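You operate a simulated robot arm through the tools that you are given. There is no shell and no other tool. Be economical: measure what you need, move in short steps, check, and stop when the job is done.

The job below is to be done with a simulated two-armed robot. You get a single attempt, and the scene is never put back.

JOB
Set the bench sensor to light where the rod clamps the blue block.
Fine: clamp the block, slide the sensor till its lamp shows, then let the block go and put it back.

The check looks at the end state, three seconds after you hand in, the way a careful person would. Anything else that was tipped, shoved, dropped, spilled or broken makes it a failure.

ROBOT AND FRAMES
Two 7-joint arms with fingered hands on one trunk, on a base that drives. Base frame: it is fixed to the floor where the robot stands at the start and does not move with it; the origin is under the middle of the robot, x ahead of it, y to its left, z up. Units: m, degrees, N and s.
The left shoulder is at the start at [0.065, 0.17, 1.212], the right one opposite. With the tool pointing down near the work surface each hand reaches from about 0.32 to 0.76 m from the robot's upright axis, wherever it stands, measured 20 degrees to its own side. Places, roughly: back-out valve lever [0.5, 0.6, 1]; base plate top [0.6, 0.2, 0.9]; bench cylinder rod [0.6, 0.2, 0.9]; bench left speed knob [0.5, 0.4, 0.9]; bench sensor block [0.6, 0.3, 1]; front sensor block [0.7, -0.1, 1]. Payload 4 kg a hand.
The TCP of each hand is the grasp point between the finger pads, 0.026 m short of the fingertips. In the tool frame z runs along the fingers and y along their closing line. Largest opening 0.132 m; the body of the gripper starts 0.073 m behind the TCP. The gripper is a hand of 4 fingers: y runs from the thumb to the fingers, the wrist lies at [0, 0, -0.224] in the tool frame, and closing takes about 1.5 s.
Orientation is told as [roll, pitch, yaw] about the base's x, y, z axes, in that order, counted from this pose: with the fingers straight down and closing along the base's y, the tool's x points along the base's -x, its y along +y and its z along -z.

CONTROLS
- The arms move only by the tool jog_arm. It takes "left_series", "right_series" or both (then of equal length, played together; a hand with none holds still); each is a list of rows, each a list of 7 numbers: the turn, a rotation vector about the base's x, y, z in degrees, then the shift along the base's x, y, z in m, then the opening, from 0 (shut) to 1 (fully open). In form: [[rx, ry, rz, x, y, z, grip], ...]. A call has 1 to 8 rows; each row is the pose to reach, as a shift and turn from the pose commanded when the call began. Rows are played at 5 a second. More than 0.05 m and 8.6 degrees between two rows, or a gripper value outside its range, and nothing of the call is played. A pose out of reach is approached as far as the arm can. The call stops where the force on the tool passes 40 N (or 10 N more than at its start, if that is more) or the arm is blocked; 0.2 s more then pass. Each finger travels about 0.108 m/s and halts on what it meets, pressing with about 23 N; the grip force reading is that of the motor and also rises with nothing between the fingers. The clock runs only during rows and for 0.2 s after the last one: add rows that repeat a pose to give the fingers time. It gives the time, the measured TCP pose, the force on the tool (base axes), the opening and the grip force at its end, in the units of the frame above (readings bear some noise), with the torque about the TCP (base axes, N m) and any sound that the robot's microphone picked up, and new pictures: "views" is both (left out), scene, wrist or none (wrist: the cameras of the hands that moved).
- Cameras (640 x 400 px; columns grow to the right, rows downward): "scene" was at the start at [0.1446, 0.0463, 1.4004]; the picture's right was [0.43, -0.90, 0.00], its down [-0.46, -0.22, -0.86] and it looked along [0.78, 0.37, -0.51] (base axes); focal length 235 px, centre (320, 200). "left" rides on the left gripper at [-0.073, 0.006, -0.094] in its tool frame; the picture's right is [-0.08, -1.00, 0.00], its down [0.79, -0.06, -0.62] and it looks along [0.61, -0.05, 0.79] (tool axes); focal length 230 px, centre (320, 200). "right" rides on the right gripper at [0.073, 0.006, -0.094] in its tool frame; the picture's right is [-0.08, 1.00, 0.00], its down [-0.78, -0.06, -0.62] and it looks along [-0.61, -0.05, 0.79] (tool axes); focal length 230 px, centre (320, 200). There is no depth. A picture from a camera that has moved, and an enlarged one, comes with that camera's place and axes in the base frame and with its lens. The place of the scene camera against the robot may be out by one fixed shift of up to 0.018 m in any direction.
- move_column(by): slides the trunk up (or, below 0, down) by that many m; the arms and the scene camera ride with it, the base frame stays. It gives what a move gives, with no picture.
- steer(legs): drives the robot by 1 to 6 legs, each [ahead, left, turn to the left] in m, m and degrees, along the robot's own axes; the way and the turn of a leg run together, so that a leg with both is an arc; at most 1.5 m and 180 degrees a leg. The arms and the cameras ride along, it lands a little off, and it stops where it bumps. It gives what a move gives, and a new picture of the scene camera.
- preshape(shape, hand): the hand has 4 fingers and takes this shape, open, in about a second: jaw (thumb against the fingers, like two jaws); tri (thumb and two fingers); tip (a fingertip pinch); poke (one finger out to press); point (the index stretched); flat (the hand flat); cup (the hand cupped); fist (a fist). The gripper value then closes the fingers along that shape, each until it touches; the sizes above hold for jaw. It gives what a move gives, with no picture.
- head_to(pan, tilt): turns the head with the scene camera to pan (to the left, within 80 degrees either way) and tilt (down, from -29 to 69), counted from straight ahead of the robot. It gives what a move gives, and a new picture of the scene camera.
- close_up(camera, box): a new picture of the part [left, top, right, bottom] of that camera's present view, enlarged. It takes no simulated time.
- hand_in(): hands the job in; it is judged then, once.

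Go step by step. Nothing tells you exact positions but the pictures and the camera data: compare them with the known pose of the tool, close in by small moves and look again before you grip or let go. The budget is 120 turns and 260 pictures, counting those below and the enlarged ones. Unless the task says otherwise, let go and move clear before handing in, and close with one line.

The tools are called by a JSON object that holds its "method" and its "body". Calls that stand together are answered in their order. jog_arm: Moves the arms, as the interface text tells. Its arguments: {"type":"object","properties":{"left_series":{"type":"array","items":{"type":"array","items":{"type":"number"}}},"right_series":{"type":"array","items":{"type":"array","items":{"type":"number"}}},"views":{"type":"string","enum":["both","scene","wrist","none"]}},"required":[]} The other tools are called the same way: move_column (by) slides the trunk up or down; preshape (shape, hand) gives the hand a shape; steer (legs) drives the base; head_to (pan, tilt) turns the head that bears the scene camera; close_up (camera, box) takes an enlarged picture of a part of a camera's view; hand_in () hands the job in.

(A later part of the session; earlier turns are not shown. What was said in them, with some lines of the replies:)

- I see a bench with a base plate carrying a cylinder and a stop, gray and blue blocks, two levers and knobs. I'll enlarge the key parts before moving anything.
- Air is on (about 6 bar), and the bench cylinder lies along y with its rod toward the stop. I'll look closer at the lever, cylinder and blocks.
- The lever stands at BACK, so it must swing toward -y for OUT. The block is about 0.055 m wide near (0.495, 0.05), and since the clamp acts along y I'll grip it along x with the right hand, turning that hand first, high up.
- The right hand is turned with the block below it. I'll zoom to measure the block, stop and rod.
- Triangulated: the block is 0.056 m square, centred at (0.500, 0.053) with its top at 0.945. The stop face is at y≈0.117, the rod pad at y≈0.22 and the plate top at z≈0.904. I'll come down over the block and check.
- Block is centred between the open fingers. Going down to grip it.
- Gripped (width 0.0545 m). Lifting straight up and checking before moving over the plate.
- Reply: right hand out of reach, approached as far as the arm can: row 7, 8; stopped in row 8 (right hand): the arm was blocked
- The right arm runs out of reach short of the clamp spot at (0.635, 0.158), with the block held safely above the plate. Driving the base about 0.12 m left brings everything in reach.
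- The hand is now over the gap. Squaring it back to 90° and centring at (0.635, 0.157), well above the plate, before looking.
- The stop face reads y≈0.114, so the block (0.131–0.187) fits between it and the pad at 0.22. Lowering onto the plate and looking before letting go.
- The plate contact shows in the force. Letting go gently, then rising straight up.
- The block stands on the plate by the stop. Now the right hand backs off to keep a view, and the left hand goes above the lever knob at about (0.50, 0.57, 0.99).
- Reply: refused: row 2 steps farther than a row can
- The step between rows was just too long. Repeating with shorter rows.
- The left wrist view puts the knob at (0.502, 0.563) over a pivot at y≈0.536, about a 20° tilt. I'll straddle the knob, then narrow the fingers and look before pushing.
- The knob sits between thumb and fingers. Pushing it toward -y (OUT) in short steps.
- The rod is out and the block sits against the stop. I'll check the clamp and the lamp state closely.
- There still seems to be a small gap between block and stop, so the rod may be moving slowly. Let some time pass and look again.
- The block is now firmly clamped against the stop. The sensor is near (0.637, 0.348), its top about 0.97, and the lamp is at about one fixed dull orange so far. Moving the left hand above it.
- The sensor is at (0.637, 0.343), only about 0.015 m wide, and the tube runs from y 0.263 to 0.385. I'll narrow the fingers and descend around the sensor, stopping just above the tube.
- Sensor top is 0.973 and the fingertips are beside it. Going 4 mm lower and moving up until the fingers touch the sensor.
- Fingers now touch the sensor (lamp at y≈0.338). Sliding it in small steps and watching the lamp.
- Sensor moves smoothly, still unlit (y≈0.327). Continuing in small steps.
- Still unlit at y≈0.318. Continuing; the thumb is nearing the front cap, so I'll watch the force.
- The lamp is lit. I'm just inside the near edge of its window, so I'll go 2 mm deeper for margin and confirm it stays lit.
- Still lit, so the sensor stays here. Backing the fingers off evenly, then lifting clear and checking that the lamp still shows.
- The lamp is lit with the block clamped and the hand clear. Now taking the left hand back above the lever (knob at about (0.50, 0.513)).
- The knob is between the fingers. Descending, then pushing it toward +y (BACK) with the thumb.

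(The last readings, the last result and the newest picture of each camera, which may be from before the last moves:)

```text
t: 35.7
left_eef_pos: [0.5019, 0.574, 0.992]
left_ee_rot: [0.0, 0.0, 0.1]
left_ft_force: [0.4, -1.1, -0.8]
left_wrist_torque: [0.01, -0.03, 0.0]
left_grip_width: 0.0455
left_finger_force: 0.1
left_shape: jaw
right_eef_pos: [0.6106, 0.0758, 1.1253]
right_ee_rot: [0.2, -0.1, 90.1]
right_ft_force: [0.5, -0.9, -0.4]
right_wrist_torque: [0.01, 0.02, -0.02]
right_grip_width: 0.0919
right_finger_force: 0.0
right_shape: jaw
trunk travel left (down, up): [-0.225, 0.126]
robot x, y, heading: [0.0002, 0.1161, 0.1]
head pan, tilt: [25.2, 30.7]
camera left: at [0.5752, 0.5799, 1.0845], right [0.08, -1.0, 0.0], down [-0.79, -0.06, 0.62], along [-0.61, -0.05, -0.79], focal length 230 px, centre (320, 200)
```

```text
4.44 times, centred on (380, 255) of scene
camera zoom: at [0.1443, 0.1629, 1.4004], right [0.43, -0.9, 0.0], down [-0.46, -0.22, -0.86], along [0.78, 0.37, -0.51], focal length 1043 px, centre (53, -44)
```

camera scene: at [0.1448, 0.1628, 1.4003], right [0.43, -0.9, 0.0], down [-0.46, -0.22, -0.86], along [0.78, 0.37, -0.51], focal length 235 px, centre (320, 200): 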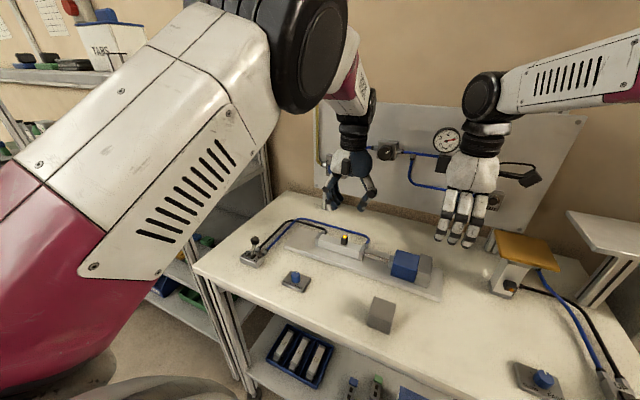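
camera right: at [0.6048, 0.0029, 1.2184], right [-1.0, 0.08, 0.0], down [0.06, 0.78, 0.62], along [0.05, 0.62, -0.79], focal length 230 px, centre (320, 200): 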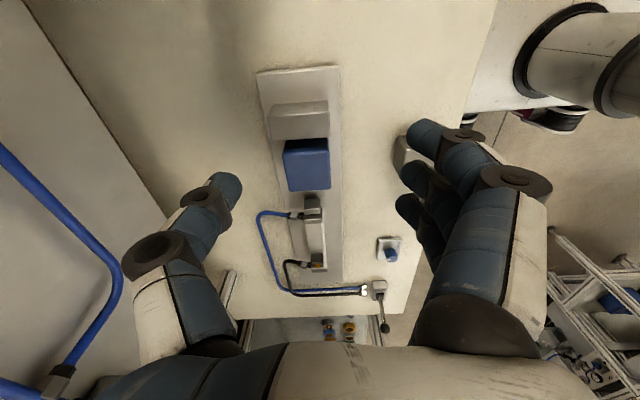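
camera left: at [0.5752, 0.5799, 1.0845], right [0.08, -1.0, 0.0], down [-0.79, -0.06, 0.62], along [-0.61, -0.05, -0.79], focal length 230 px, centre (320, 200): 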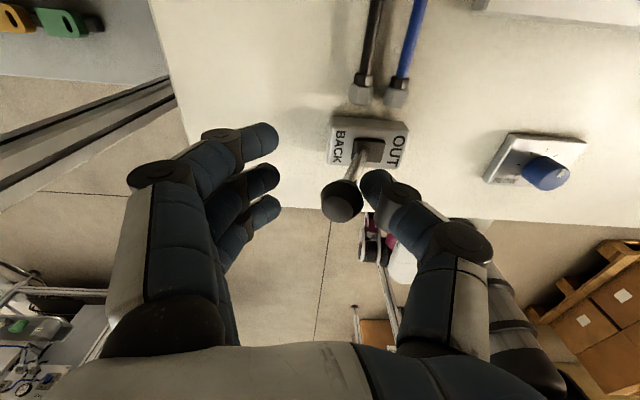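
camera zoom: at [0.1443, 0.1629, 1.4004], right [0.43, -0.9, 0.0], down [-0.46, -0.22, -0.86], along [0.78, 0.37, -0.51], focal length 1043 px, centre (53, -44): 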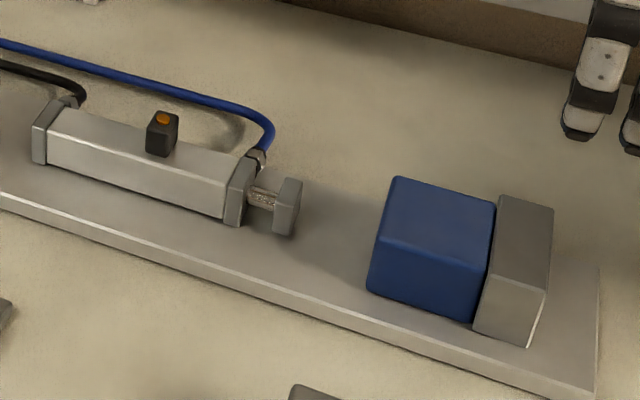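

The rod has drawn back and the block is free. The left hand lifts away from the lever while the right returns above the block.

{"method": "jog_arm", "body": {"left_series": [[0, 0, 0, 0, -0.006, 0, 0.45], [0, 0, 0, 0, -0.006, 0.02, 0.5], [0, 0, 0, 0, -0.006, 0.06, 0.5], [0, 0, 0, 0, -0.006, 0.1, 0.5], [0, 0, 0, -0.02, 0.01, 0.13, 0.5], [0, 0, 0, -0.04, 0.02, 0.16, 0.5], [0, 0, 0, -0.06, 0.03, 0.19, 0.6], [0, 0, 0, -0.08, 0.04, 0.22, 0.7]], "right_series": [[0, 0, 0, 0, 0, 0, 0.7], [0, 0, 0, 0, 0, 0, 0.7], [0, 0, 0, 0.005, 0.02, -0.005, 0.7], [0, 0, 0, 0.01, 0.04, -0.01, 0.7], [0, 0, 0, 0.015, 0.06, -0.02, 0.7], [0, 0, 0, 0.022, 0.08, -0.03, 0.7], [0, 0, 0, 0.022, 0.08, -0.03, 0.7], [0, 0, 0, 0.022, 0.08, -0.03, 0.7]]}}

{"method": "close_up", "body": {"camera": "right", "box": [220, 0, 420, 160]}}

{"method": "close_up", "body": {"camera": "scene", "box": [220, 200, 460, 340]}}

```text
t: 37.5
left_eef_pos: [0.4207, 0.6128, 1.2124]
left_ee_rot: [0.0, -0.1, 0.2]
left_ft_force: [0.0, 0.0, 0.7]
left_wrist_torque: [-0.03, 0.0, 0.0]
left_grip_width: 0.0919
left_finger_force: 0.1
left_shape: jaw
right_eef_pos: [0.634, 0.1549, 1.0935]
right_ee_rot: [0.1, -0.2, 90.1]
right_ft_force: [-0.1, -0.9, -0.4]
right_wrist_torque: [-0.03, -0.02, 0.01]
right_grip_width: 0.0923
right_finger_force: 0.1
right_shape: jaw
trunk travel left (down, up): [-0.225, 0.126]
robot x, y, heading: [0.0013, 0.1197, 0.1]
head pan, tilt: [25.2, 30.7]
camera scene: at [0.1435, 0.1628, 1.4005], right [0.43, -0.9, 0.0], down [-0.46, -0.22, -0.86], along [0.78, 0.37, -0.51], focal length 235 px, centre (320, 200)
camera right: at [0.6286, 0.0825, 1.1871], right [-1.0, 0.08, 0.0], down [0.06, 0.78, 0.62], along [0.05, 0.62, -0.79], focal length 230 px, centre (320, 200)
camera left: at [0.4935, 0.6188, 1.3055], right [0.08, -1.0, 0.0], down [-0.79, -0.06, 0.62], along [-0.61, -0.05, -0.79], focal length 230 px, centre (320, 200)
```

scene: 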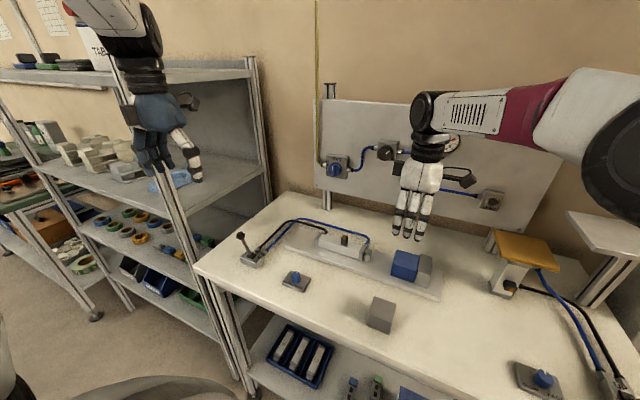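
right: 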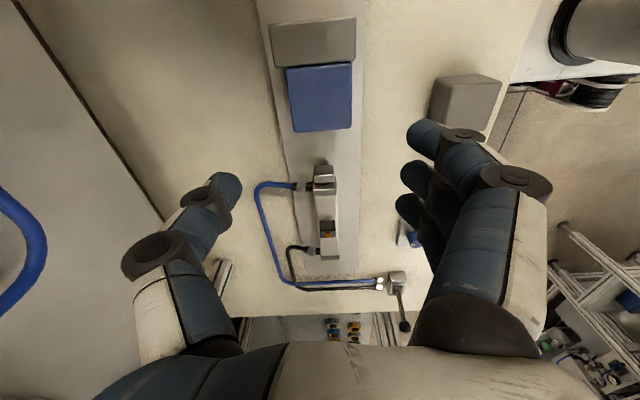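
left: 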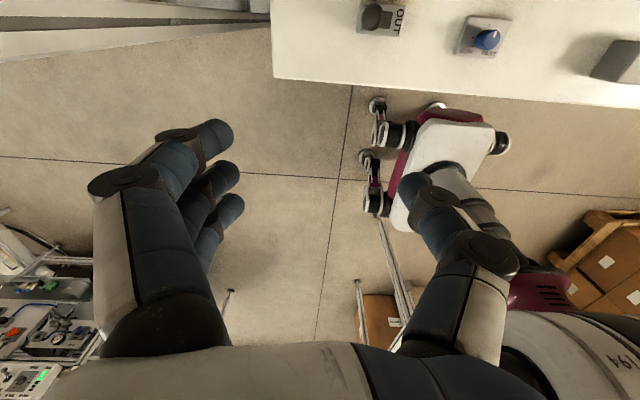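

```text
2.50 times, centred on (320, 80) of right
camera zoom: at [0.6286, 0.0825, 1.1871], right [-1.0, 0.08, 0.0], down [0.06, 0.78, 0.62], along [0.05, 0.62, -0.79], focal length 575 px, centre (320, 500)
```

zoom: 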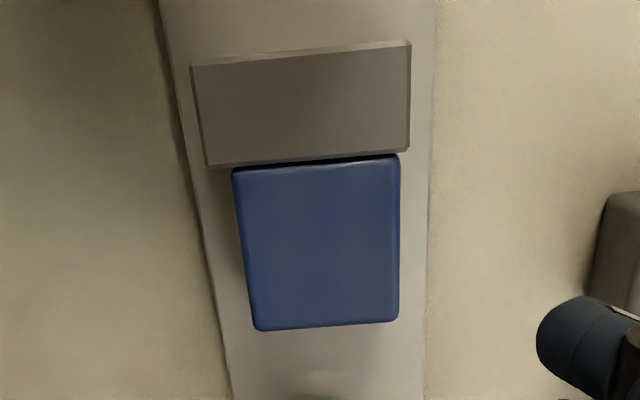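

```text
2.67 times, centred on (340, 270) of scene
camera zoom: at [0.1435, 0.1628, 1.4005], right [0.43, -0.9, 0.0], down [-0.46, -0.22, -0.86], along [0.78, 0.37, -0.51], focal length 626 px, centre (267, 13)
```

zoom: 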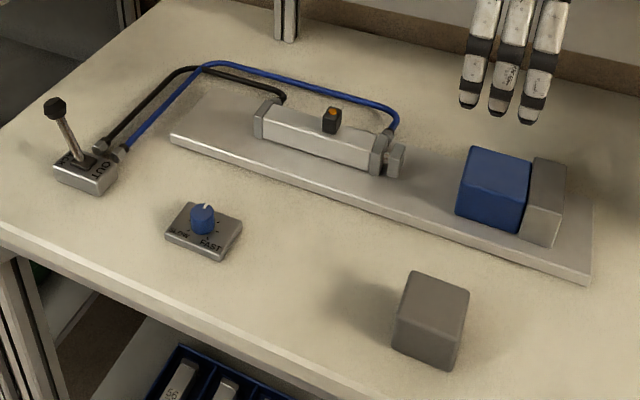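

The rod is fully back and the lever is at BACK; the block sits square at x≈0.633, y 0.117–0.172. Descending at y 0.158 so the fingers clear the stop, then gripping.

{"method": "jog_arm", "body": {"right_series": [[0, 0, 0, -0.001, 0.003, -0.04, 0.7], [0, 0, 0, -0.001, 0.003, -0.08, 0.7], [0, 0, 0, -0.001, 0.003, -0.12, 0.7], [0, 0, 0, -0.001, 0.003, -0.15, 0.7], [0, 0, 0, -0.001, 0.003, -0.15, 0.3], [0, 0, 0, -0.001, 0.003, -0.15, 0.3], [0, 0, 0, -0.001, 0.003, -0.15, 0.3], [0, 0, 0, -0.001, 0.003, -0.15, 0.3]]}}

{"method": "close_up", "body": {"camera": "scene", "box": [340, 190, 460, 300]}}

```text
t: 39.3
left_eef_pos: [0.4209, 0.6144, 1.2123]
left_ee_rot: [-0.1, -0.1, 0.0]
left_ft_force: [0.1, 0.2, 0.3]
left_wrist_torque: [0.0, -0.04, 0.01]
left_grip_width: 0.0925
left_finger_force: 0.0
left_shape: jaw
right_eef_pos: [0.638, 0.1546, 0.9428]
right_ee_rot: [-0.1, -0.2, 89.5]
right_ft_force: [5.5, 7.8, 12.7]
right_wrist_torque: [0.04, 0.07, -0.19]
right_grip_width: 0.0512
right_finger_force: 22.8
right_shape: jaw
trunk travel left (down, up): [-0.225, 0.126]
robot x, y, heading: [0.0006, 0.1172, 0.0]
head pan, tilt: [25.2, 30.7]
camera scene: at [0.1437, 0.1638, 1.4007], right [0.43, -0.9, 0.0], down [-0.46, -0.22, -0.86], along [0.78, 0.37, -0.51], focal length 235 px, centre (320, 200)
camera right: at [0.632, 0.0818, 1.0363], right [-1.0, 0.09, 0.0], down [0.07, 0.78, 0.62], along [0.05, 0.62, -0.78], focal length 230 px, centre (320, 200)
```

scene: 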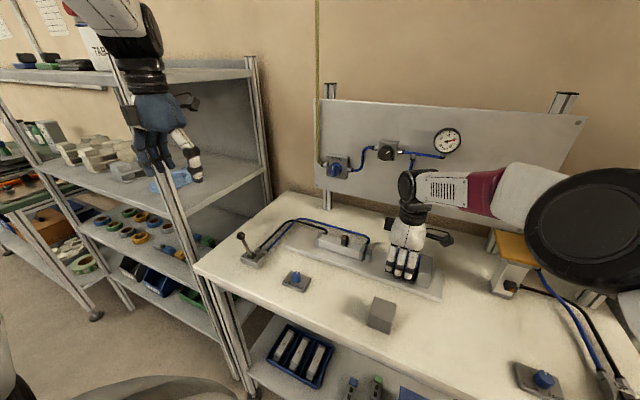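
right: 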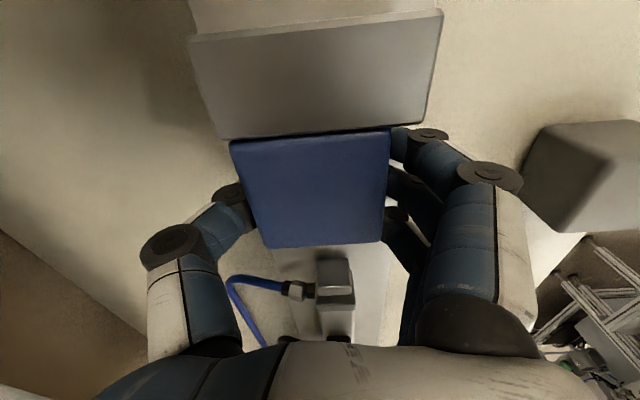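

```text
3.64 times, centred on (400, 245) of scene
camera zoom: at [0.1437, 0.1638, 1.4007], right [0.43, -0.9, 0.0], down [-0.46, -0.22, -0.86], along [0.78, 0.37, -0.51], focal length 854 px, centre (29, 36)
```

zoom: 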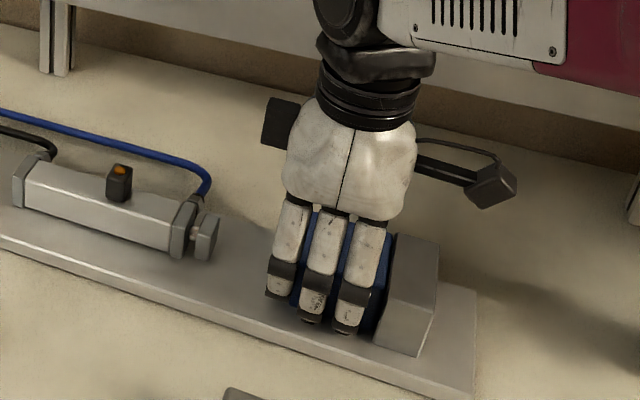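

The grip is off-centre: one finger overhangs the +y corner, width 0.051. I'll draw the block 20 mm away from the stop on the plate, open, re-centre over it and grip again.

{"method": "jog_arm", "body": {"right_series": [[0, 0, 0, -0.002, 0.005, 0, 0.3], [0, 0, 0, -0.003, 0.012, 0, 0.3], [0, 0, 0, -0.003, 0.02, 0, 0.3], [0, 0, 0, -0.003, 0.02, 0, 0.3], [0, 0, 0, -0.003, 0.02, 0, 0.5], [0, 0, 0, -0.003, 0.02, 0.001, 0.7], [0, 0, 0, -0.003, 0.02, 0.001, 0.7]]}}

{"method": "close_up", "body": {"camera": "scene", "box": [340, 190, 460, 300]}}

```text
t: 41.1
left_eef_pos: [0.4214, 0.6101, 1.2124]
left_ee_rot: [0.0, -0.1, 0.1]
left_ft_force: [0.0, 0.0, 0.4]
left_wrist_torque: [0.01, -0.02, 0.01]
left_grip_width: 0.0921
left_finger_force: 0.0
left_shape: jaw
right_eef_pos: [0.6476, 0.1499, 0.9486]
right_ee_rot: [0.1, -0.8, 86.8]
right_ft_force: [-0.2, 0.3, -0.8]
right_wrist_torque: [-0.02, 0.02, 0.01]
right_grip_width: 0.0919
right_finger_force: 0.1
right_shape: jaw
trunk travel left (down, up): [-0.225, 0.126]
robot x, y, heading: [0.0003, 0.1181, -0.0]
head pan, tilt: [25.2, 30.7]
stopped in row 7 (right hand): the arm was blocked; the commanded pose is now the measured one
camera scene: at [0.1444, 0.1624, 1.4004], right [0.43, -0.9, 0.0], down [-0.46, -0.22, -0.86], along [0.78, 0.37, -0.51], focal length 235 px, centre (320, 200)
camera right: at [0.6375, 0.0769, 1.0417], right [-0.99, 0.13, 0.0], down [0.1, 0.77, 0.63], along [0.08, 0.62, -0.78], focal length 230 px, centre (320, 200)
```

scene: 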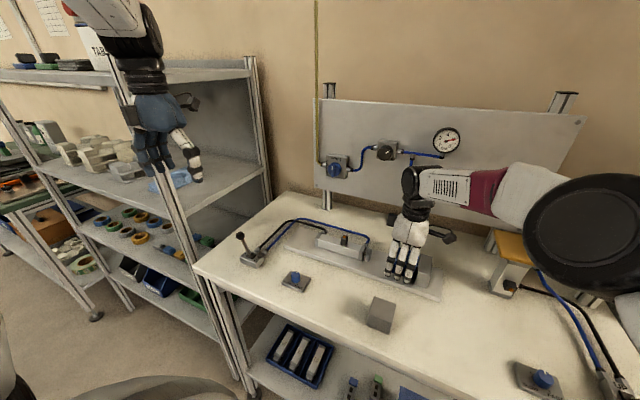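
right: 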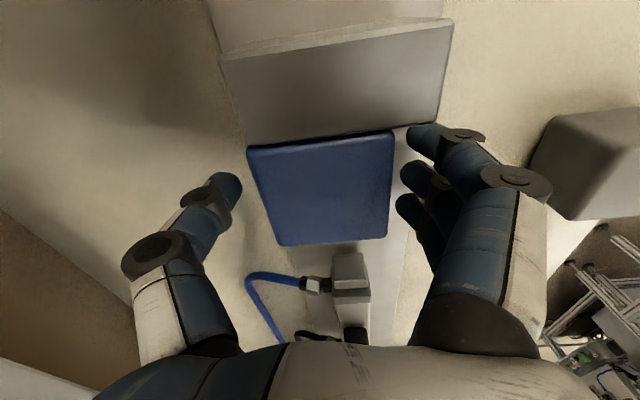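

```text
3.64 times, centred on (400, 245) of scene
camera zoom: at [0.1444, 0.1624, 1.4004], right [0.43, -0.9, 0.0], down [-0.46, -0.22, -0.86], along [0.78, 0.37, -0.51], focal length 854 px, centre (29, 36)
```

zoom: 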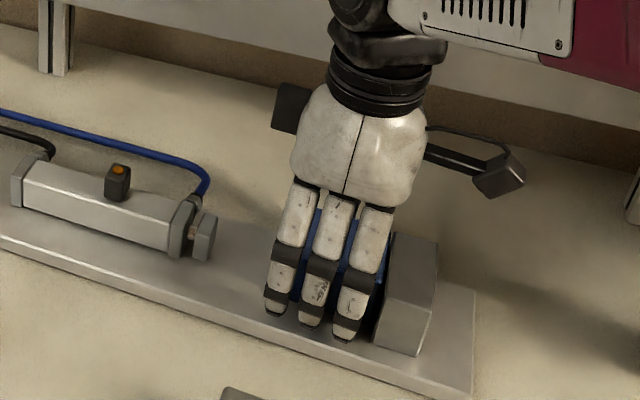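

The arm reports being blocked though the hand feels no force, so something may be touching the arm further up. I'll look at the elbow region before moving.

{"method": "close_up", "body": {"camera": "scene", "box": [440, 150, 640, 400]}}

{"method": "head_to", "body": {"pan": -25, "tilt": 30}}

```text
1.60 times, centred on (540, 275) of scene
camera zoom: at [0.1444, 0.1624, 1.4004], right [0.43, -0.9, 0.0], down [-0.46, -0.22, -0.86], along [0.78, 0.37, -0.51], focal length 376 px, centre (-32, 80)
```

zoom: 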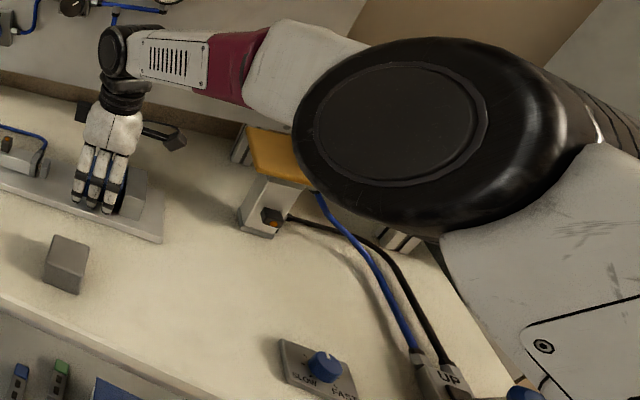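

```text
t: 42.3
left_eef_pos: [0.4208, 0.6122, 1.2109]
left_ee_rot: [0.0, 0.0, 0.1]
left_ft_force: [0.1, 0.9, 0.2]
left_wrist_torque: [-0.02, -0.01, 0.0]
left_grip_width: 0.0917
left_finger_force: 0.1
left_shape: jaw
right_eef_pos: [0.6465, 0.1514, 0.9493]
right_ee_rot: [-0.1, -0.8, 87.0]
right_ft_force: [0.1, 0.5, 0.5]
right_wrist_torque: [0.01, 0.01, -0.02]
right_grip_width: 0.0919
right_finger_force: 0.0
right_shape: jaw
trunk travel left (down, up): [-0.225, 0.126]
robot x, y, heading: [-0.0025, 0.1152, 0.2]
head pan, tilt: [-25.0, 30.0]
camera scene: at [0.1449, 0.0862, 1.4016], right [-0.42, -0.91, 0.0], down [-0.45, 0.21, -0.87], along [0.79, -0.36, -0.5], focal length 235 px, centre (320, 200)
```

scene: 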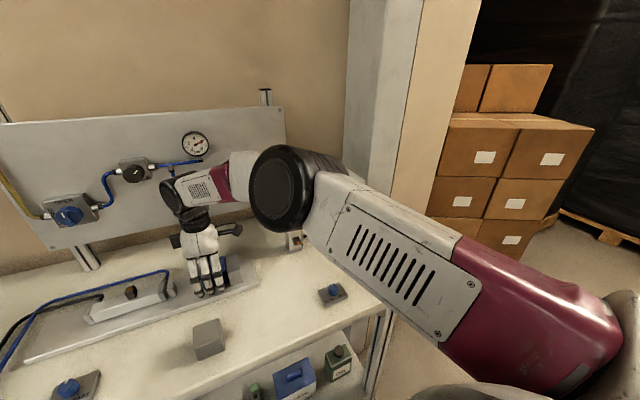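

The elbow is at about (0.35, 0.04, 1.29), clear of everything; the arm is simply at its reach limit here (shoulder to wrist about 0.615 m). I'll lift the open hand straight up off the block, then shift the base left for more reach.

{"method": "jog_arm", "body": {"right_series": [[0, 0, 0, -0.004, 0, 0.01, 0.75], [0, 0, 0, -0.008, 0, 0.03, 0.75], [0, 0, 0, -0.012, 0, 0.06, 0.75], [0, 0, 0, -0.015, -0.005, 0.1, 0.75], [0, 0, 0, -0.02, -0.01, 0.14, 0.75], [0, 0, 0, -0.02, -0.01, 0.14, 0.75]]}}

{"method": "close_up", "body": {"camera": "right", "box": [220, 0, 420, 160]}}

```text
t: 43.7
left_eef_pos: [0.4226, 0.6122, 1.2112]
left_ee_rot: [0.0, -0.1, 0.1]
left_ft_force: [0.7, 0.5, 0.0]
left_wrist_torque: [0.02, 0.04, -0.03]
left_grip_width: 0.092
left_finger_force: 0.1
left_shape: jaw
right_eef_pos: [0.6251, 0.1482, 1.0904]
right_ee_rot: [0.1, -0.7, 87.4]
right_ft_force: [1.0, -0.1, -0.2]
right_wrist_torque: [0.03, -0.02, 0.0]
right_grip_width: 0.0988
right_finger_force: 0.1
right_shape: jaw
trunk travel left (down, up): [-0.225, 0.126]
robot x, y, heading: [0.0022, 0.1163, -0.1]
head pan, tilt: [-25.0, 30.0]
camera scene: at [0.1455, 0.0863, 1.4014], right [-0.42, -0.91, 0.0], down [-0.45, 0.21, -0.87], along [0.79, -0.36, -0.5], focal length 235 px, centre (320, 200)
camera right: at [0.6165, 0.074, 1.1829], right [-0.99, 0.12, 0.0], down [0.1, 0.77, 0.63], along [0.08, 0.62, -0.78], focal length 230 px, centre (320, 200)
```

scene: 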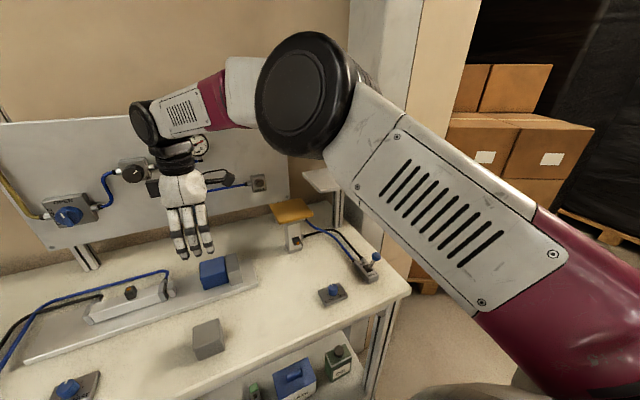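
right: 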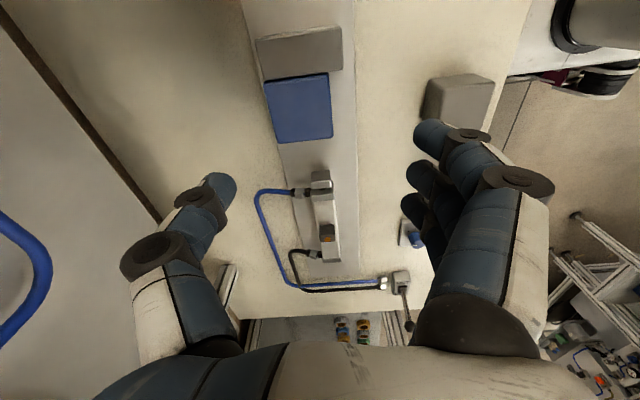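

```text
2.50 times, centred on (320, 80) of right
camera zoom: at [0.6165, 0.074, 1.1829], right [-0.99, 0.12, 0.0], down [0.1, 0.77, 0.63], along [0.08, 0.62, -0.78], focal length 575 px, centre (320, 500)
```

zoom: 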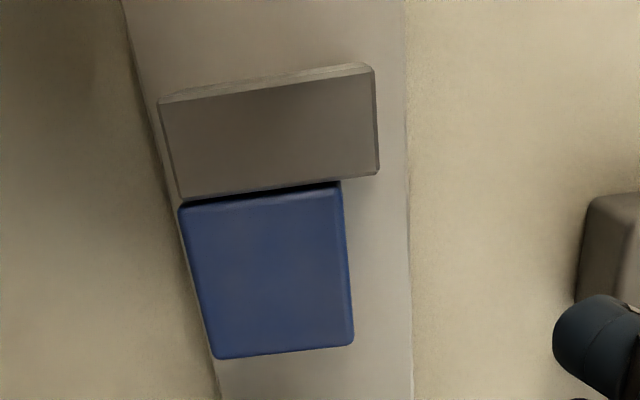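

The block slid a little in +x but is still square against the stop. I'll tuck the left arm in away from the shelf, then drive 0.07 m left.

{"method": "jog_arm", "body": {"left_series": [[0, 0, 0, -0.01, -0.025, 0.01, 0.7], [0, 0, 0, -0.02, -0.05, 0.02, 0.7], [0, 0, 0, -0.03, -0.08, 0.03, 0.7], [0, 0, 0, -0.04, -0.11, 0.04, 0.7], [0, 0, 0, -0.04, -0.11, 0.04, 0.7]], "views": "none"}}

{"method": "steer", "body": {"legs": [[0, 0.07, 0]]}}

```text
t: 44.9
left_eef_pos: [0.3822, 0.5052, 1.2503]
left_ee_rot: [0.0, -0.2, 0.1]
left_ft_force: [0.0, 0.4, 0.6]
left_wrist_torque: [-0.03, 0.0, -0.01]
left_grip_width: 0.0919
left_finger_force: 0.1
left_shape: jaw
right_eef_pos: [0.6252, 0.1474, 1.09]
right_ee_rot: [0.1, -0.6, 87.4]
right_ft_force: [-0.2, 0.0, -0.1]
right_wrist_torque: [-0.01, -0.01, 0.01]
right_grip_width: 0.0989
right_finger_force: 0.0
right_shape: jaw
trunk travel left (down, up): [-0.225, 0.126]
robot x, y, heading: [-0.0004, 0.1178, 0.2]
head pan, tilt: [-25.0, 30.0]
```

```text
t: 46.1
left_eef_pos: [0.3818, 0.5722, 1.2507]
left_ee_rot: [0.1, 0.1, 0.1]
left_ft_force: [0.4, 0.7, 1.1]
left_wrist_torque: [0.01, 0.0, -0.01]
left_grip_width: 0.0922
left_finger_force: 0.2
left_shape: jaw
right_eef_pos: [0.6253, 0.2164, 1.0892]
right_ee_rot: [0.0, -0.6, 87.4]
right_ft_force: [0.2, 0.4, 0.5]
right_wrist_torque: [0.02, 0.03, 0.02]
right_grip_width: 0.0986
right_finger_force: 0.2
right_shape: jaw
trunk travel left (down, up): [-0.225, 0.126]
robot x, y, heading: [-0.002, 0.1838, 0.1]
head pan, tilt: [-25.0, 30.0]
camera scene: at [0.1448, 0.1547, 1.4016], right [-0.42, -0.91, 0.0], down [-0.45, 0.21, -0.87], along [0.79, -0.36, -0.5], focal length 235 px, centre (320, 200)
```

scene: 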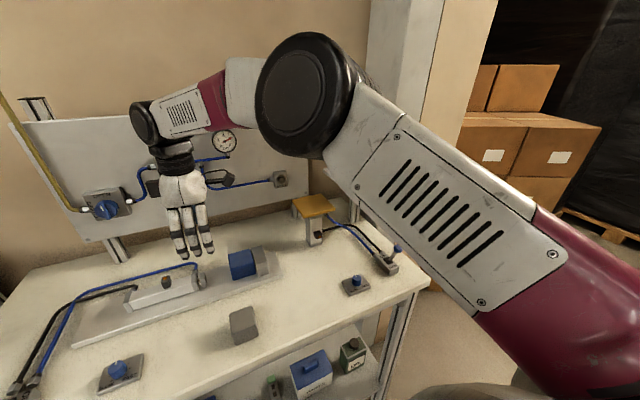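

Base is shifted by 0.066 m. Squaring the right hand to 90° over the block and measuring again.

{"method": "jog_arm", "body": {"right_series": [[-0.3, 0, 1.3, 0.005, -0.02, 0, 0.75], [-0.6, 0, 2.6, 0.012, -0.04, 0, 0.75], [-0.6, 0, 2.6, 0.018, -0.06, 0, 0.75], [-0.6, 0, 2.6, 0.018, -0.06, 0, 0.75]], "views": "none"}}

{"method": "head_to", "body": {"pan": 10, "tilt": 35}}

{"method": "close_up", "body": {"camera": "right", "box": [220, 0, 420, 160]}}

```text
t: 47.1
left_eef_pos: [0.3824, 0.5737, 1.2498]
left_ee_rot: [0.1, -0.1, 0.1]
left_ft_force: [0.4, -0.4, 0.2]
left_wrist_torque: [-0.02, 0.04, -0.01]
left_grip_width: 0.0916
left_finger_force: 0.1
left_shape: jaw
right_eef_pos: [0.6429, 0.1564, 1.0905]
right_ee_rot: [-0.1, 0.0, 90.1]
right_ft_force: [-0.3, -0.1, 1.0]
right_wrist_torque: [-0.03, 0.02, 0.01]
right_grip_width: 0.0987
right_finger_force: 0.0
right_shape: jaw
trunk travel left (down, up): [-0.225, 0.126]
robot x, y, heading: [-0.0015, 0.1856, 0.2]
head pan, tilt: [-25.0, 30.0]
```

```text
t: 48.1
left_eef_pos: [0.3816, 0.5723, 1.2507]
left_ee_rot: [0.1, -0.1, 0.1]
left_ft_force: [0.1, 1.0, -0.3]
left_wrist_torque: [0.0, -0.02, 0.02]
left_grip_width: 0.0921
left_finger_force: 0.1
left_shape: jaw
right_eef_pos: [0.6425, 0.1565, 1.0906]
right_ee_rot: [0.0, 0.0, 90.0]
right_ft_force: [0.4, -0.8, 0.6]
right_wrist_torque: [0.02, -0.01, -0.01]
right_grip_width: 0.0988
right_finger_force: 0.1
right_shape: jaw
trunk travel left (down, up): [-0.225, 0.126]
robot x, y, heading: [-0.001, 0.1856, 0.3]
head pan, tilt: [10.0, 35.0]
camera scene: at [0.1494, 0.2075, 1.3938], right [0.17, -0.98, 0.0], down [-0.56, -0.1, -0.82], along [0.81, 0.14, -0.57], focal length 235 px, centre (320, 200)
```

scene: 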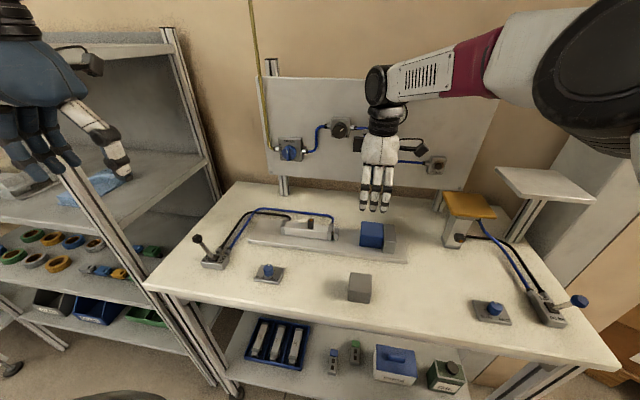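

```text
2.50 times, centred on (320, 80) of right
camera zoom: at [0.6376, 0.0832, 1.1833], right [-1.0, 0.08, 0.0], down [0.06, 0.78, 0.62], along [0.05, 0.62, -0.79], focal length 575 px, centre (320, 500)
```

zoom: 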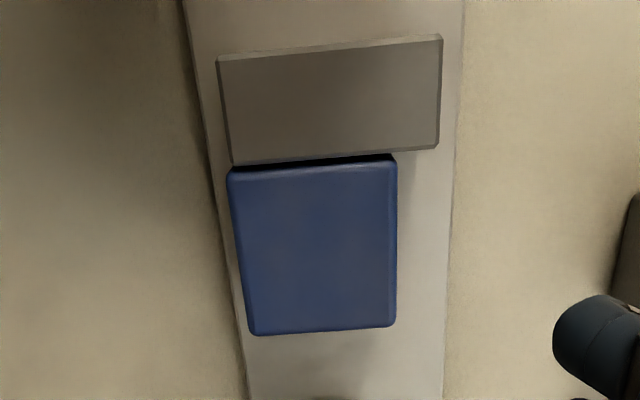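

The block centre is (0.643, 0.144), square. With reach to spare I'll grip at y≈0.156, draw it +y off the stop, then regrip centred.

{"method": "jog_arm", "body": {"right_series": [[0, 0, 0, 0.001, 0, -0.04, 0.75], [0, 0, 0, 0.001, 0, -0.08, 0.75], [0, 0, 0, 0.001, 0, -0.12, 0.72], [0, 0, 0, 0.001, 0, -0.146, 0.7], [0, 0, 0, 0.001, 0, -0.146, 0.3], [0, 0, 0, 0.001, 0, -0.146, 0.3], [0, 0, 0, 0.001, 0, -0.146, 0.3], [0, 0, 0, 0.001, 0, -0.146, 0.3]], "views": "wrist"}}

{"method": "jog_arm", "body": {"right_series": [[0, 0, 0, 0, 0.005, 0.0, 0.3], [0, 0, 0, 0, 0.012, 0.0, 0.3], [0, 0, 0, 0, 0.02, 0, 0.3], [0, 0, 0, 0, 0.02, 0, 0.3]], "views": "wrist"}}

```text
t: 49.9
left_eef_pos: [0.3807, 0.5725, 1.2511]
left_ee_rot: [0.1, -0.1, 0.1]
left_ft_force: [0.3, -0.2, -0.4]
left_wrist_torque: [-0.02, 0.02, 0.0]
left_grip_width: 0.0921
left_finger_force: 0.0
left_shape: jaw
right_eef_pos: [0.6448, 0.1539, 0.943]
right_ee_rot: [-0.2, 0.0, 90.1]
right_ft_force: [-1.4, -0.3, 8.7]
right_wrist_torque: [-0.13, 0.4, -0.06]
right_grip_width: 0.0515
right_finger_force: 22.8
right_shape: jaw
trunk travel left (down, up): [-0.225, 0.126]
robot x, y, heading: [-0.0008, 0.1825, 0.2]
head pan, tilt: [10.0, 35.0]
camera right: at [0.6381, 0.0819, 1.0365], right [-1.0, 0.08, 0.0], down [0.06, 0.78, 0.62], along [0.05, 0.62, -0.79], focal length 230 px, centre (320, 200)
```

right: 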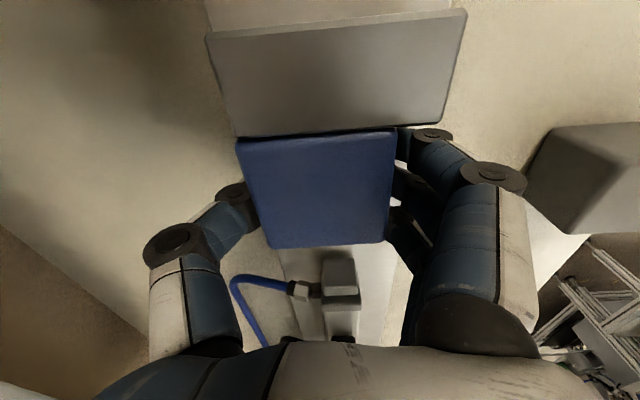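

```text
t: 50.9
left_eef_pos: [0.381, 0.5723, 1.2503]
left_ee_rot: [0.0, -0.1, 0.2]
left_ft_force: [-1.0, 0.1, 0.3]
left_wrist_torque: [0.0, -0.01, -0.01]
left_grip_width: 0.0918
left_finger_force: 0.1
left_shape: jaw
right_eef_pos: [0.6437, 0.1755, 0.9429]
right_ee_rot: [-0.1, -0.1, 90.0]
right_ft_force: [-1.5, -1.4, 1.6]
right_wrist_torque: [-0.08, 0.1, 0.02]
right_grip_width: 0.0512
right_finger_force: 22.6
right_shape: jaw
trunk travel left (down, up): [-0.225, 0.126]
robot x, y, heading: [-0.0024, 0.1822, 0.1]
head pan, tilt: [10.0, 35.0]
camera right: at [0.6383, 0.1023, 1.0366], right [-1.0, 0.08, 0.0], down [0.06, 0.78, 0.62], along [0.05, 0.62, -0.79], focal length 230 px, centre (320, 200)
```

right: 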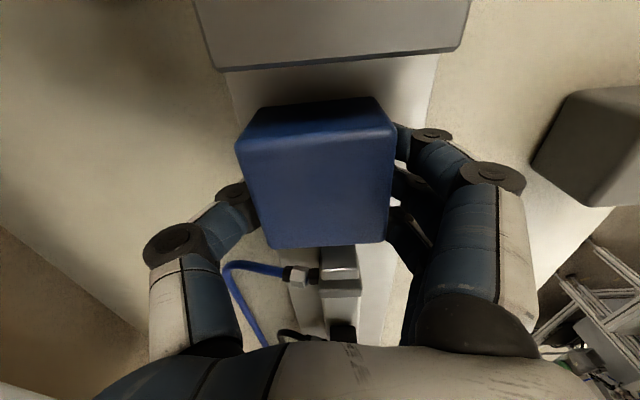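

The block came 20 mm off the stop. Now opening, shifting back 11 mm to its centre and regripping.

{"method": "jog_arm", "body": {"right_series": [[0, 0, 0, 0, 0, 0, 0.5], [0, 0, 0, 0, 0, 0, 0.7], [0, 0, 0, 0, -0.005, 0, 0.7], [0, 0, 0, 0, -0.0105, 0, 0.7], [0, 0, 0, 0, -0.0105, 0, 0.5], [0, 0, 0, 0, -0.0105, 0, 0.3], [0, 0, 0, 0, -0.0105, 0, 0.3], [0, 0, 0, 0, -0.0105, 0, 0.3]], "views": "wrist"}}

```text
t: 52.7
left_eef_pos: [0.3812, 0.5719, 1.2506]
left_ee_rot: [0.1, -0.1, 0.1]
left_ft_force: [-0.4, 0.8, -0.1]
left_wrist_torque: [0.01, -0.03, -0.02]
left_grip_width: 0.0918
left_finger_force: 0.1
left_shape: jaw
right_eef_pos: [0.6433, 0.1647, 0.9441]
right_ee_rot: [0.0, -0.1, 90.0]
right_ft_force: [0.0, -0.1, 0.7]
right_wrist_torque: [0.01, -0.02, 0.02]
right_grip_width: 0.0542
right_finger_force: 23.1
right_shape: jaw
trunk travel left (down, up): [-0.225, 0.126]
robot x, y, heading: [-0.0014, 0.1823, 0.1]
head pan, tilt: [10.0, 35.0]
camera right: at [0.6379, 0.091, 1.0373], right [-1.0, 0.08, 0.0], down [0.06, 0.78, 0.62], along [0.05, 0.62, -0.79], focal length 230 px, centre (320, 200)
```

right: 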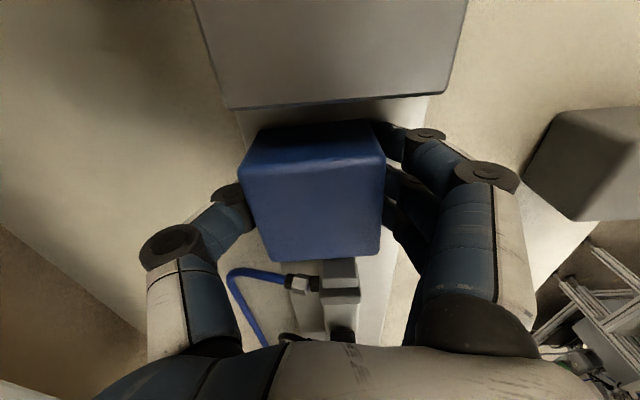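

A proper centred grip (0.0542). Lifting and carrying it back over its starting spot (0.500, 0.053).

{"method": "jog_arm", "body": {"right_series": [[0, 0, 0, 0, 0, 0.04, 0.3], [0, 0, 0, 0, 0, 0.08, 0.3], [0, 0, 0, 0, 0, 0.11, 0.3], [0, 0, 0, -0.035, -0.025, 0.11, 0.3], [0, 0, 0, -0.07, -0.05, 0.11, 0.3], [0, 0, 0, -0.105, -0.08, 0.11, 0.3], [0, 0, 0, -0.135, -0.105, 0.11, 0.3], [0, 0, 0, -0.1448, -0.1132, 0.09, 0.3]], "views": "none"}}

{"method": "jog_arm", "body": {"right_series": [[0, 0, 0, 0, 0, -0.02, 0.3], [0, 0, 0, 0, 0, -0.04, 0.3], [0, 0, 0, 0, 0, -0.06, 0.3], [0, 0, 0, 0, 0, -0.08, 0.3], [0, 0, 0, 0, 0, -0.08, 0.3]]}}

```text
t: 54.5
left_eef_pos: [0.3828, 0.5714, 1.2502]
left_ee_rot: [0.0, 0.0, 0.2]
left_ft_force: [0.8, -0.2, 0.4]
left_wrist_torque: [0.03, 0.0, -0.05]
left_grip_width: 0.0919
left_finger_force: 0.1
left_shape: jaw
right_eef_pos: [0.4986, 0.0503, 1.0308]
right_ee_rot: [-0.1, 0.0, 90.0]
right_ft_force: [-1.1, -0.3, -1.7]
right_wrist_torque: [0.0, 0.01, 0.01]
right_grip_width: 0.0537
right_finger_force: 22.8
right_shape: jaw
trunk travel left (down, up): [-0.225, 0.126]
robot x, y, heading: [0.0035, 0.1828, 0.1]
head pan, tilt: [10.0, 35.0]
```

```text
t: 55.7
left_eef_pos: [0.3807, 0.5737, 1.251]
left_ee_rot: [0.0, -0.1, 0.1]
left_ft_force: [-0.7, -0.4, 0.3]
left_wrist_torque: [-0.04, 0.04, -0.03]
left_grip_width: 0.092
left_finger_force: 0.1
left_shape: jaw
right_eef_pos: [0.5004, 0.0517, 0.952]
right_ee_rot: [0.1, -0.1, 90.1]
right_ft_force: [0.0, 0.7, -2.2]
right_wrist_torque: [0.02, -0.01, 0.02]
right_grip_width: 0.0542
right_finger_force: 23.3
right_shape: jaw
trunk travel left (down, up): [-0.225, 0.126]
robot x, y, heading: [0.0018, 0.1835, 0.3]
head pan, tilt: [10.0, 35.0]
camera scene: at [0.1493, 0.2075, 1.3938], right [0.18, -0.98, 0.0], down [-0.56, -0.1, -0.82], along [0.81, 0.14, -0.57], focal length 235 px, centre (320, 200)
camera right: at [0.4942, -0.0213, 1.0457], right [-1.0, 0.08, 0.0], down [0.06, 0.78, 0.62], along [0.05, 0.62, -0.79], focal length 230 px, centre (320, 200)
```

scene: 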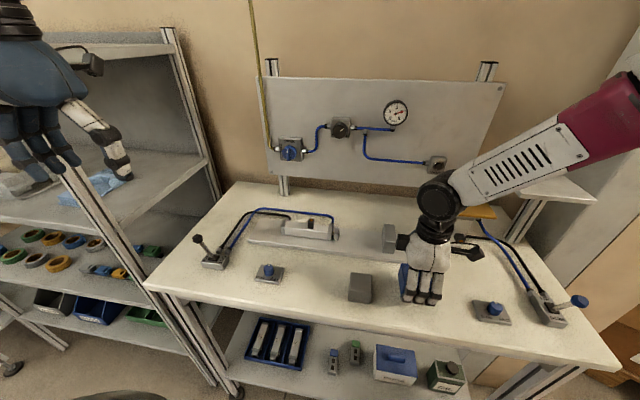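
right: 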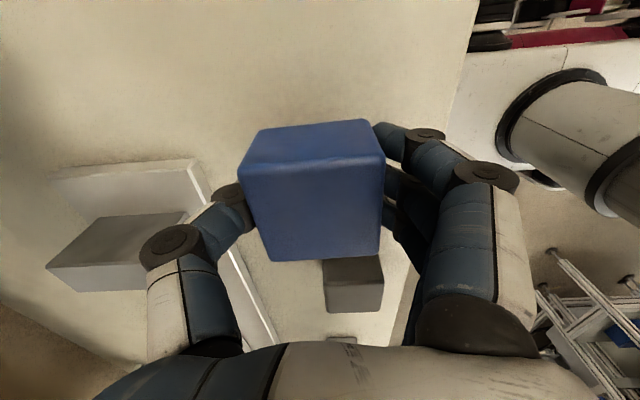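

Well aligned above its old spot. Lowering the last 23 mm and checking contact.

{"method": "jog_arm", "body": {"right_series": [[0, 0, 0, 0, 0, -0.008, 0.3], [0, 0, 0, 0, 0, -0.016, 0.3], [0, 0, 0, 0, 0, -0.021, 0.3], [0, 0, 0, 0, 0, -0.024, 0.3], [0, 0, 0, 0, 0, -0.024, 0.3]], "views": "wrist"}}

```text
t: 56.9
left_eef_pos: [0.3819, 0.5727, 1.2496]
left_ee_rot: [0.0, 0.1, 0.1]
left_ft_force: [0.1, -0.8, -0.2]
left_wrist_torque: [-0.02, -0.01, -0.03]
left_grip_width: 0.0921
left_finger_force: 0.1
left_shape: jaw
right_eef_pos: [0.5003, 0.0525, 0.9278]
right_ee_rot: [0.0, -0.1, 90.1]
right_ft_force: [0.3, 0.5, -0.9]
right_wrist_torque: [-0.01, 0.03, -0.03]
right_grip_width: 0.0542
right_finger_force: 22.2
right_shape: jaw
trunk travel left (down, up): [-0.225, 0.126]
robot x, y, heading: [0.0017, 0.1811, 0.0]
head pan, tilt: [10.0, 35.0]
camera right: at [0.4943, -0.0212, 1.0213], right [-1.0, 0.08, 0.0], down [0.06, 0.78, 0.62], along [0.05, 0.62, -0.79], focal length 230 px, centre (320, 200)
```

right: 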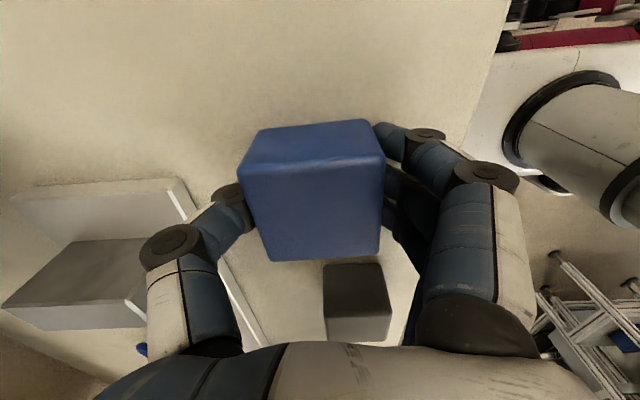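

The view matches the original pickup view closely. Going down 1.5 mm until it touches, then letting go and rising.

{"method": "jog_arm", "body": {"right_series": [[0, 0, 0, 0, 0, -0.0015, 0.3], [0, 0, 0, 0, 0, -0.0015, 0.3], [0, 0, 0, 0, 0, -0.0015, 0.5], [0, 0, 0, 0, 0, -0.0005, 0.7], [0, 0, 0, 0, 0, -0.0005, 0.7], [0, 0, 0, 0, 0, 0.03, 0.7], [0, 0, 0, 0, 0, 0.07, 0.7], [0, 0, 0, 0, 0, 0.11, 0.7]], "views": "none"}}

{"method": "jog_arm", "body": {"right_series": [[0, 0, 0, 0, -0.01, 0.04, 0.8], [0, 0, 0, 0, -0.02, 0.08, 0.9], [0, 0, 0, -0.02, -0.03, 0.12, 1], [0, 0, 0, -0.05, -0.04, 0.15, 1], [0, 0, 0, -0.08, -0.05, 0.18, 1], [0, 0, 0, -0.08, -0.05, 0.18, 1]]}}

{"method": "close_up", "body": {"camera": "scene", "box": [140, 160, 460, 340]}}

{"method": "close_up", "body": {"camera": "scene", "box": [420, 170, 620, 350]}}

```text
t: 58.7
left_eef_pos: [0.3818, 0.5724, 1.25]
left_ee_rot: [0.0, -0.1, 0.2]
left_ft_force: [0.9, 1.0, -0.4]
left_wrist_torque: [-0.01, -0.03, -0.03]
left_grip_width: 0.092
left_finger_force: 0.1
left_shape: jaw
right_eef_pos: [0.5012, 0.052, 1.0388]
right_ee_rot: [0.1, 0.0, 90.0]
right_ft_force: [-0.2, -0.3, 0.4]
right_wrist_torque: [-0.01, 0.0, 0.05]
right_grip_width: 0.0917
right_finger_force: 0.1
right_shape: jaw
trunk travel left (down, up): [-0.225, 0.126]
robot x, y, heading: [0.0024, 0.1799, 0.3]
head pan, tilt: [10.0, 35.0]
```

```text
t: 60.1
left_eef_pos: [0.383, 0.5729, 1.2495]
left_ee_rot: [0.0, 0.0, 0.1]
left_ft_force: [0.9, -0.5, -0.5]
left_wrist_torque: [0.0, -0.03, 0.01]
left_grip_width: 0.0922
left_finger_force: 0.1
left_shape: jaw
right_eef_pos: [0.4206, 0.0003, 1.2174]
right_ee_rot: [0.0, 0.0, 90.0]
right_ft_force: [0.3, 0.2, 0.0]
right_wrist_torque: [-0.01, 0.04, -0.01]
right_grip_width: 0.1319
right_finger_force: 0.1
right_shape: jaw
trunk travel left (down, up): [-0.225, 0.126]
robot x, y, heading: [0.0001, 0.1853, 0.1]
head pan, tilt: [10.0, 35.0]
camera scene: at [0.1504, 0.208, 1.3935], right [0.18, -0.98, 0.0], down [-0.57, -0.1, -0.82], along [0.81, 0.14, -0.57], focal length 235 px, centre (320, 200)
camera right: at [0.4152, -0.0717, 1.3113], right [-1.0, 0.08, 0.0], down [0.06, 0.78, 0.62], along [0.05, 0.62, -0.79], focal length 230 px, centre (320, 200)
```

scene: 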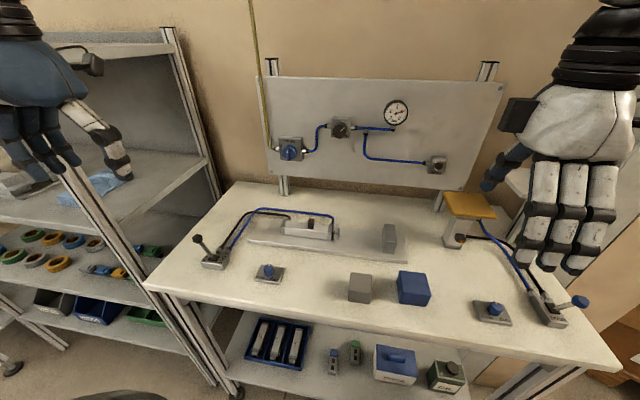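
right: 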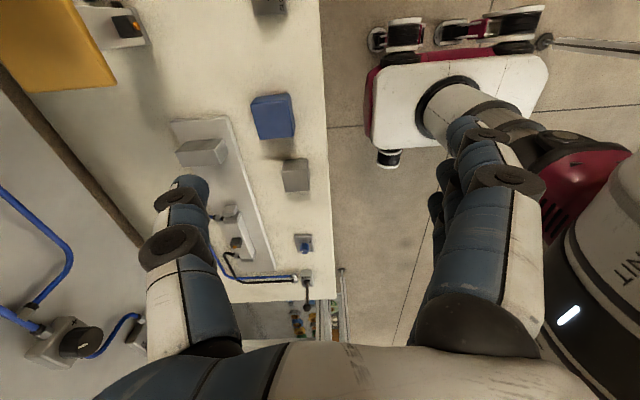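

```text
2.00 times, centred on (300, 250) of scene
camera zoom: at [0.1504, 0.208, 1.3935], right [0.18, -0.98, 0.0], down [-0.57, -0.1, -0.82], along [0.81, 0.14, -0.57], focal length 469 px, centre (360, 100)
```

zoom: 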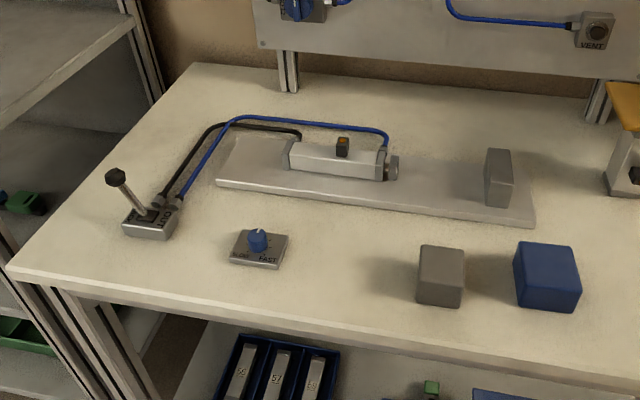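

```text
2.22 times, centred on (520, 260) of scene
camera zoom: at [0.1504, 0.208, 1.3935], right [0.18, -0.98, 0.0], down [-0.57, -0.1, -0.82], along [0.81, 0.14, -0.57], focal length 522 px, centre (-124, 67)
```

zoom: 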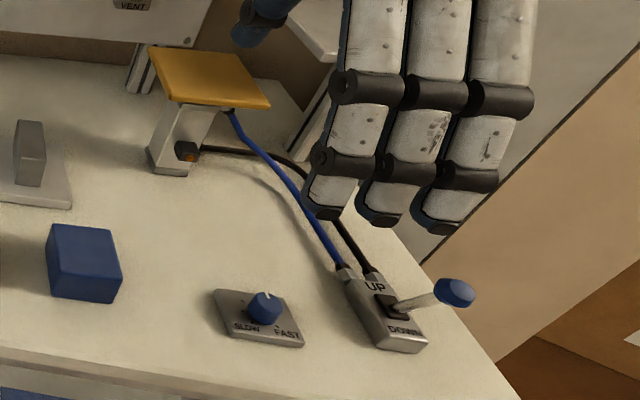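

The rod is back, the lever is at BACK, the sensor is at its set position, the blue block is back in place and both hands are clear. Nothing else looks disturbed, so I'm handing in.

{"method": "hand_in", "body": {}}

```text
The job is handed in.
```

The job is handed in: the bench sensor's lamp lit with the rod clamping the blue block. After that I drew the rod back and put the block back where it started.
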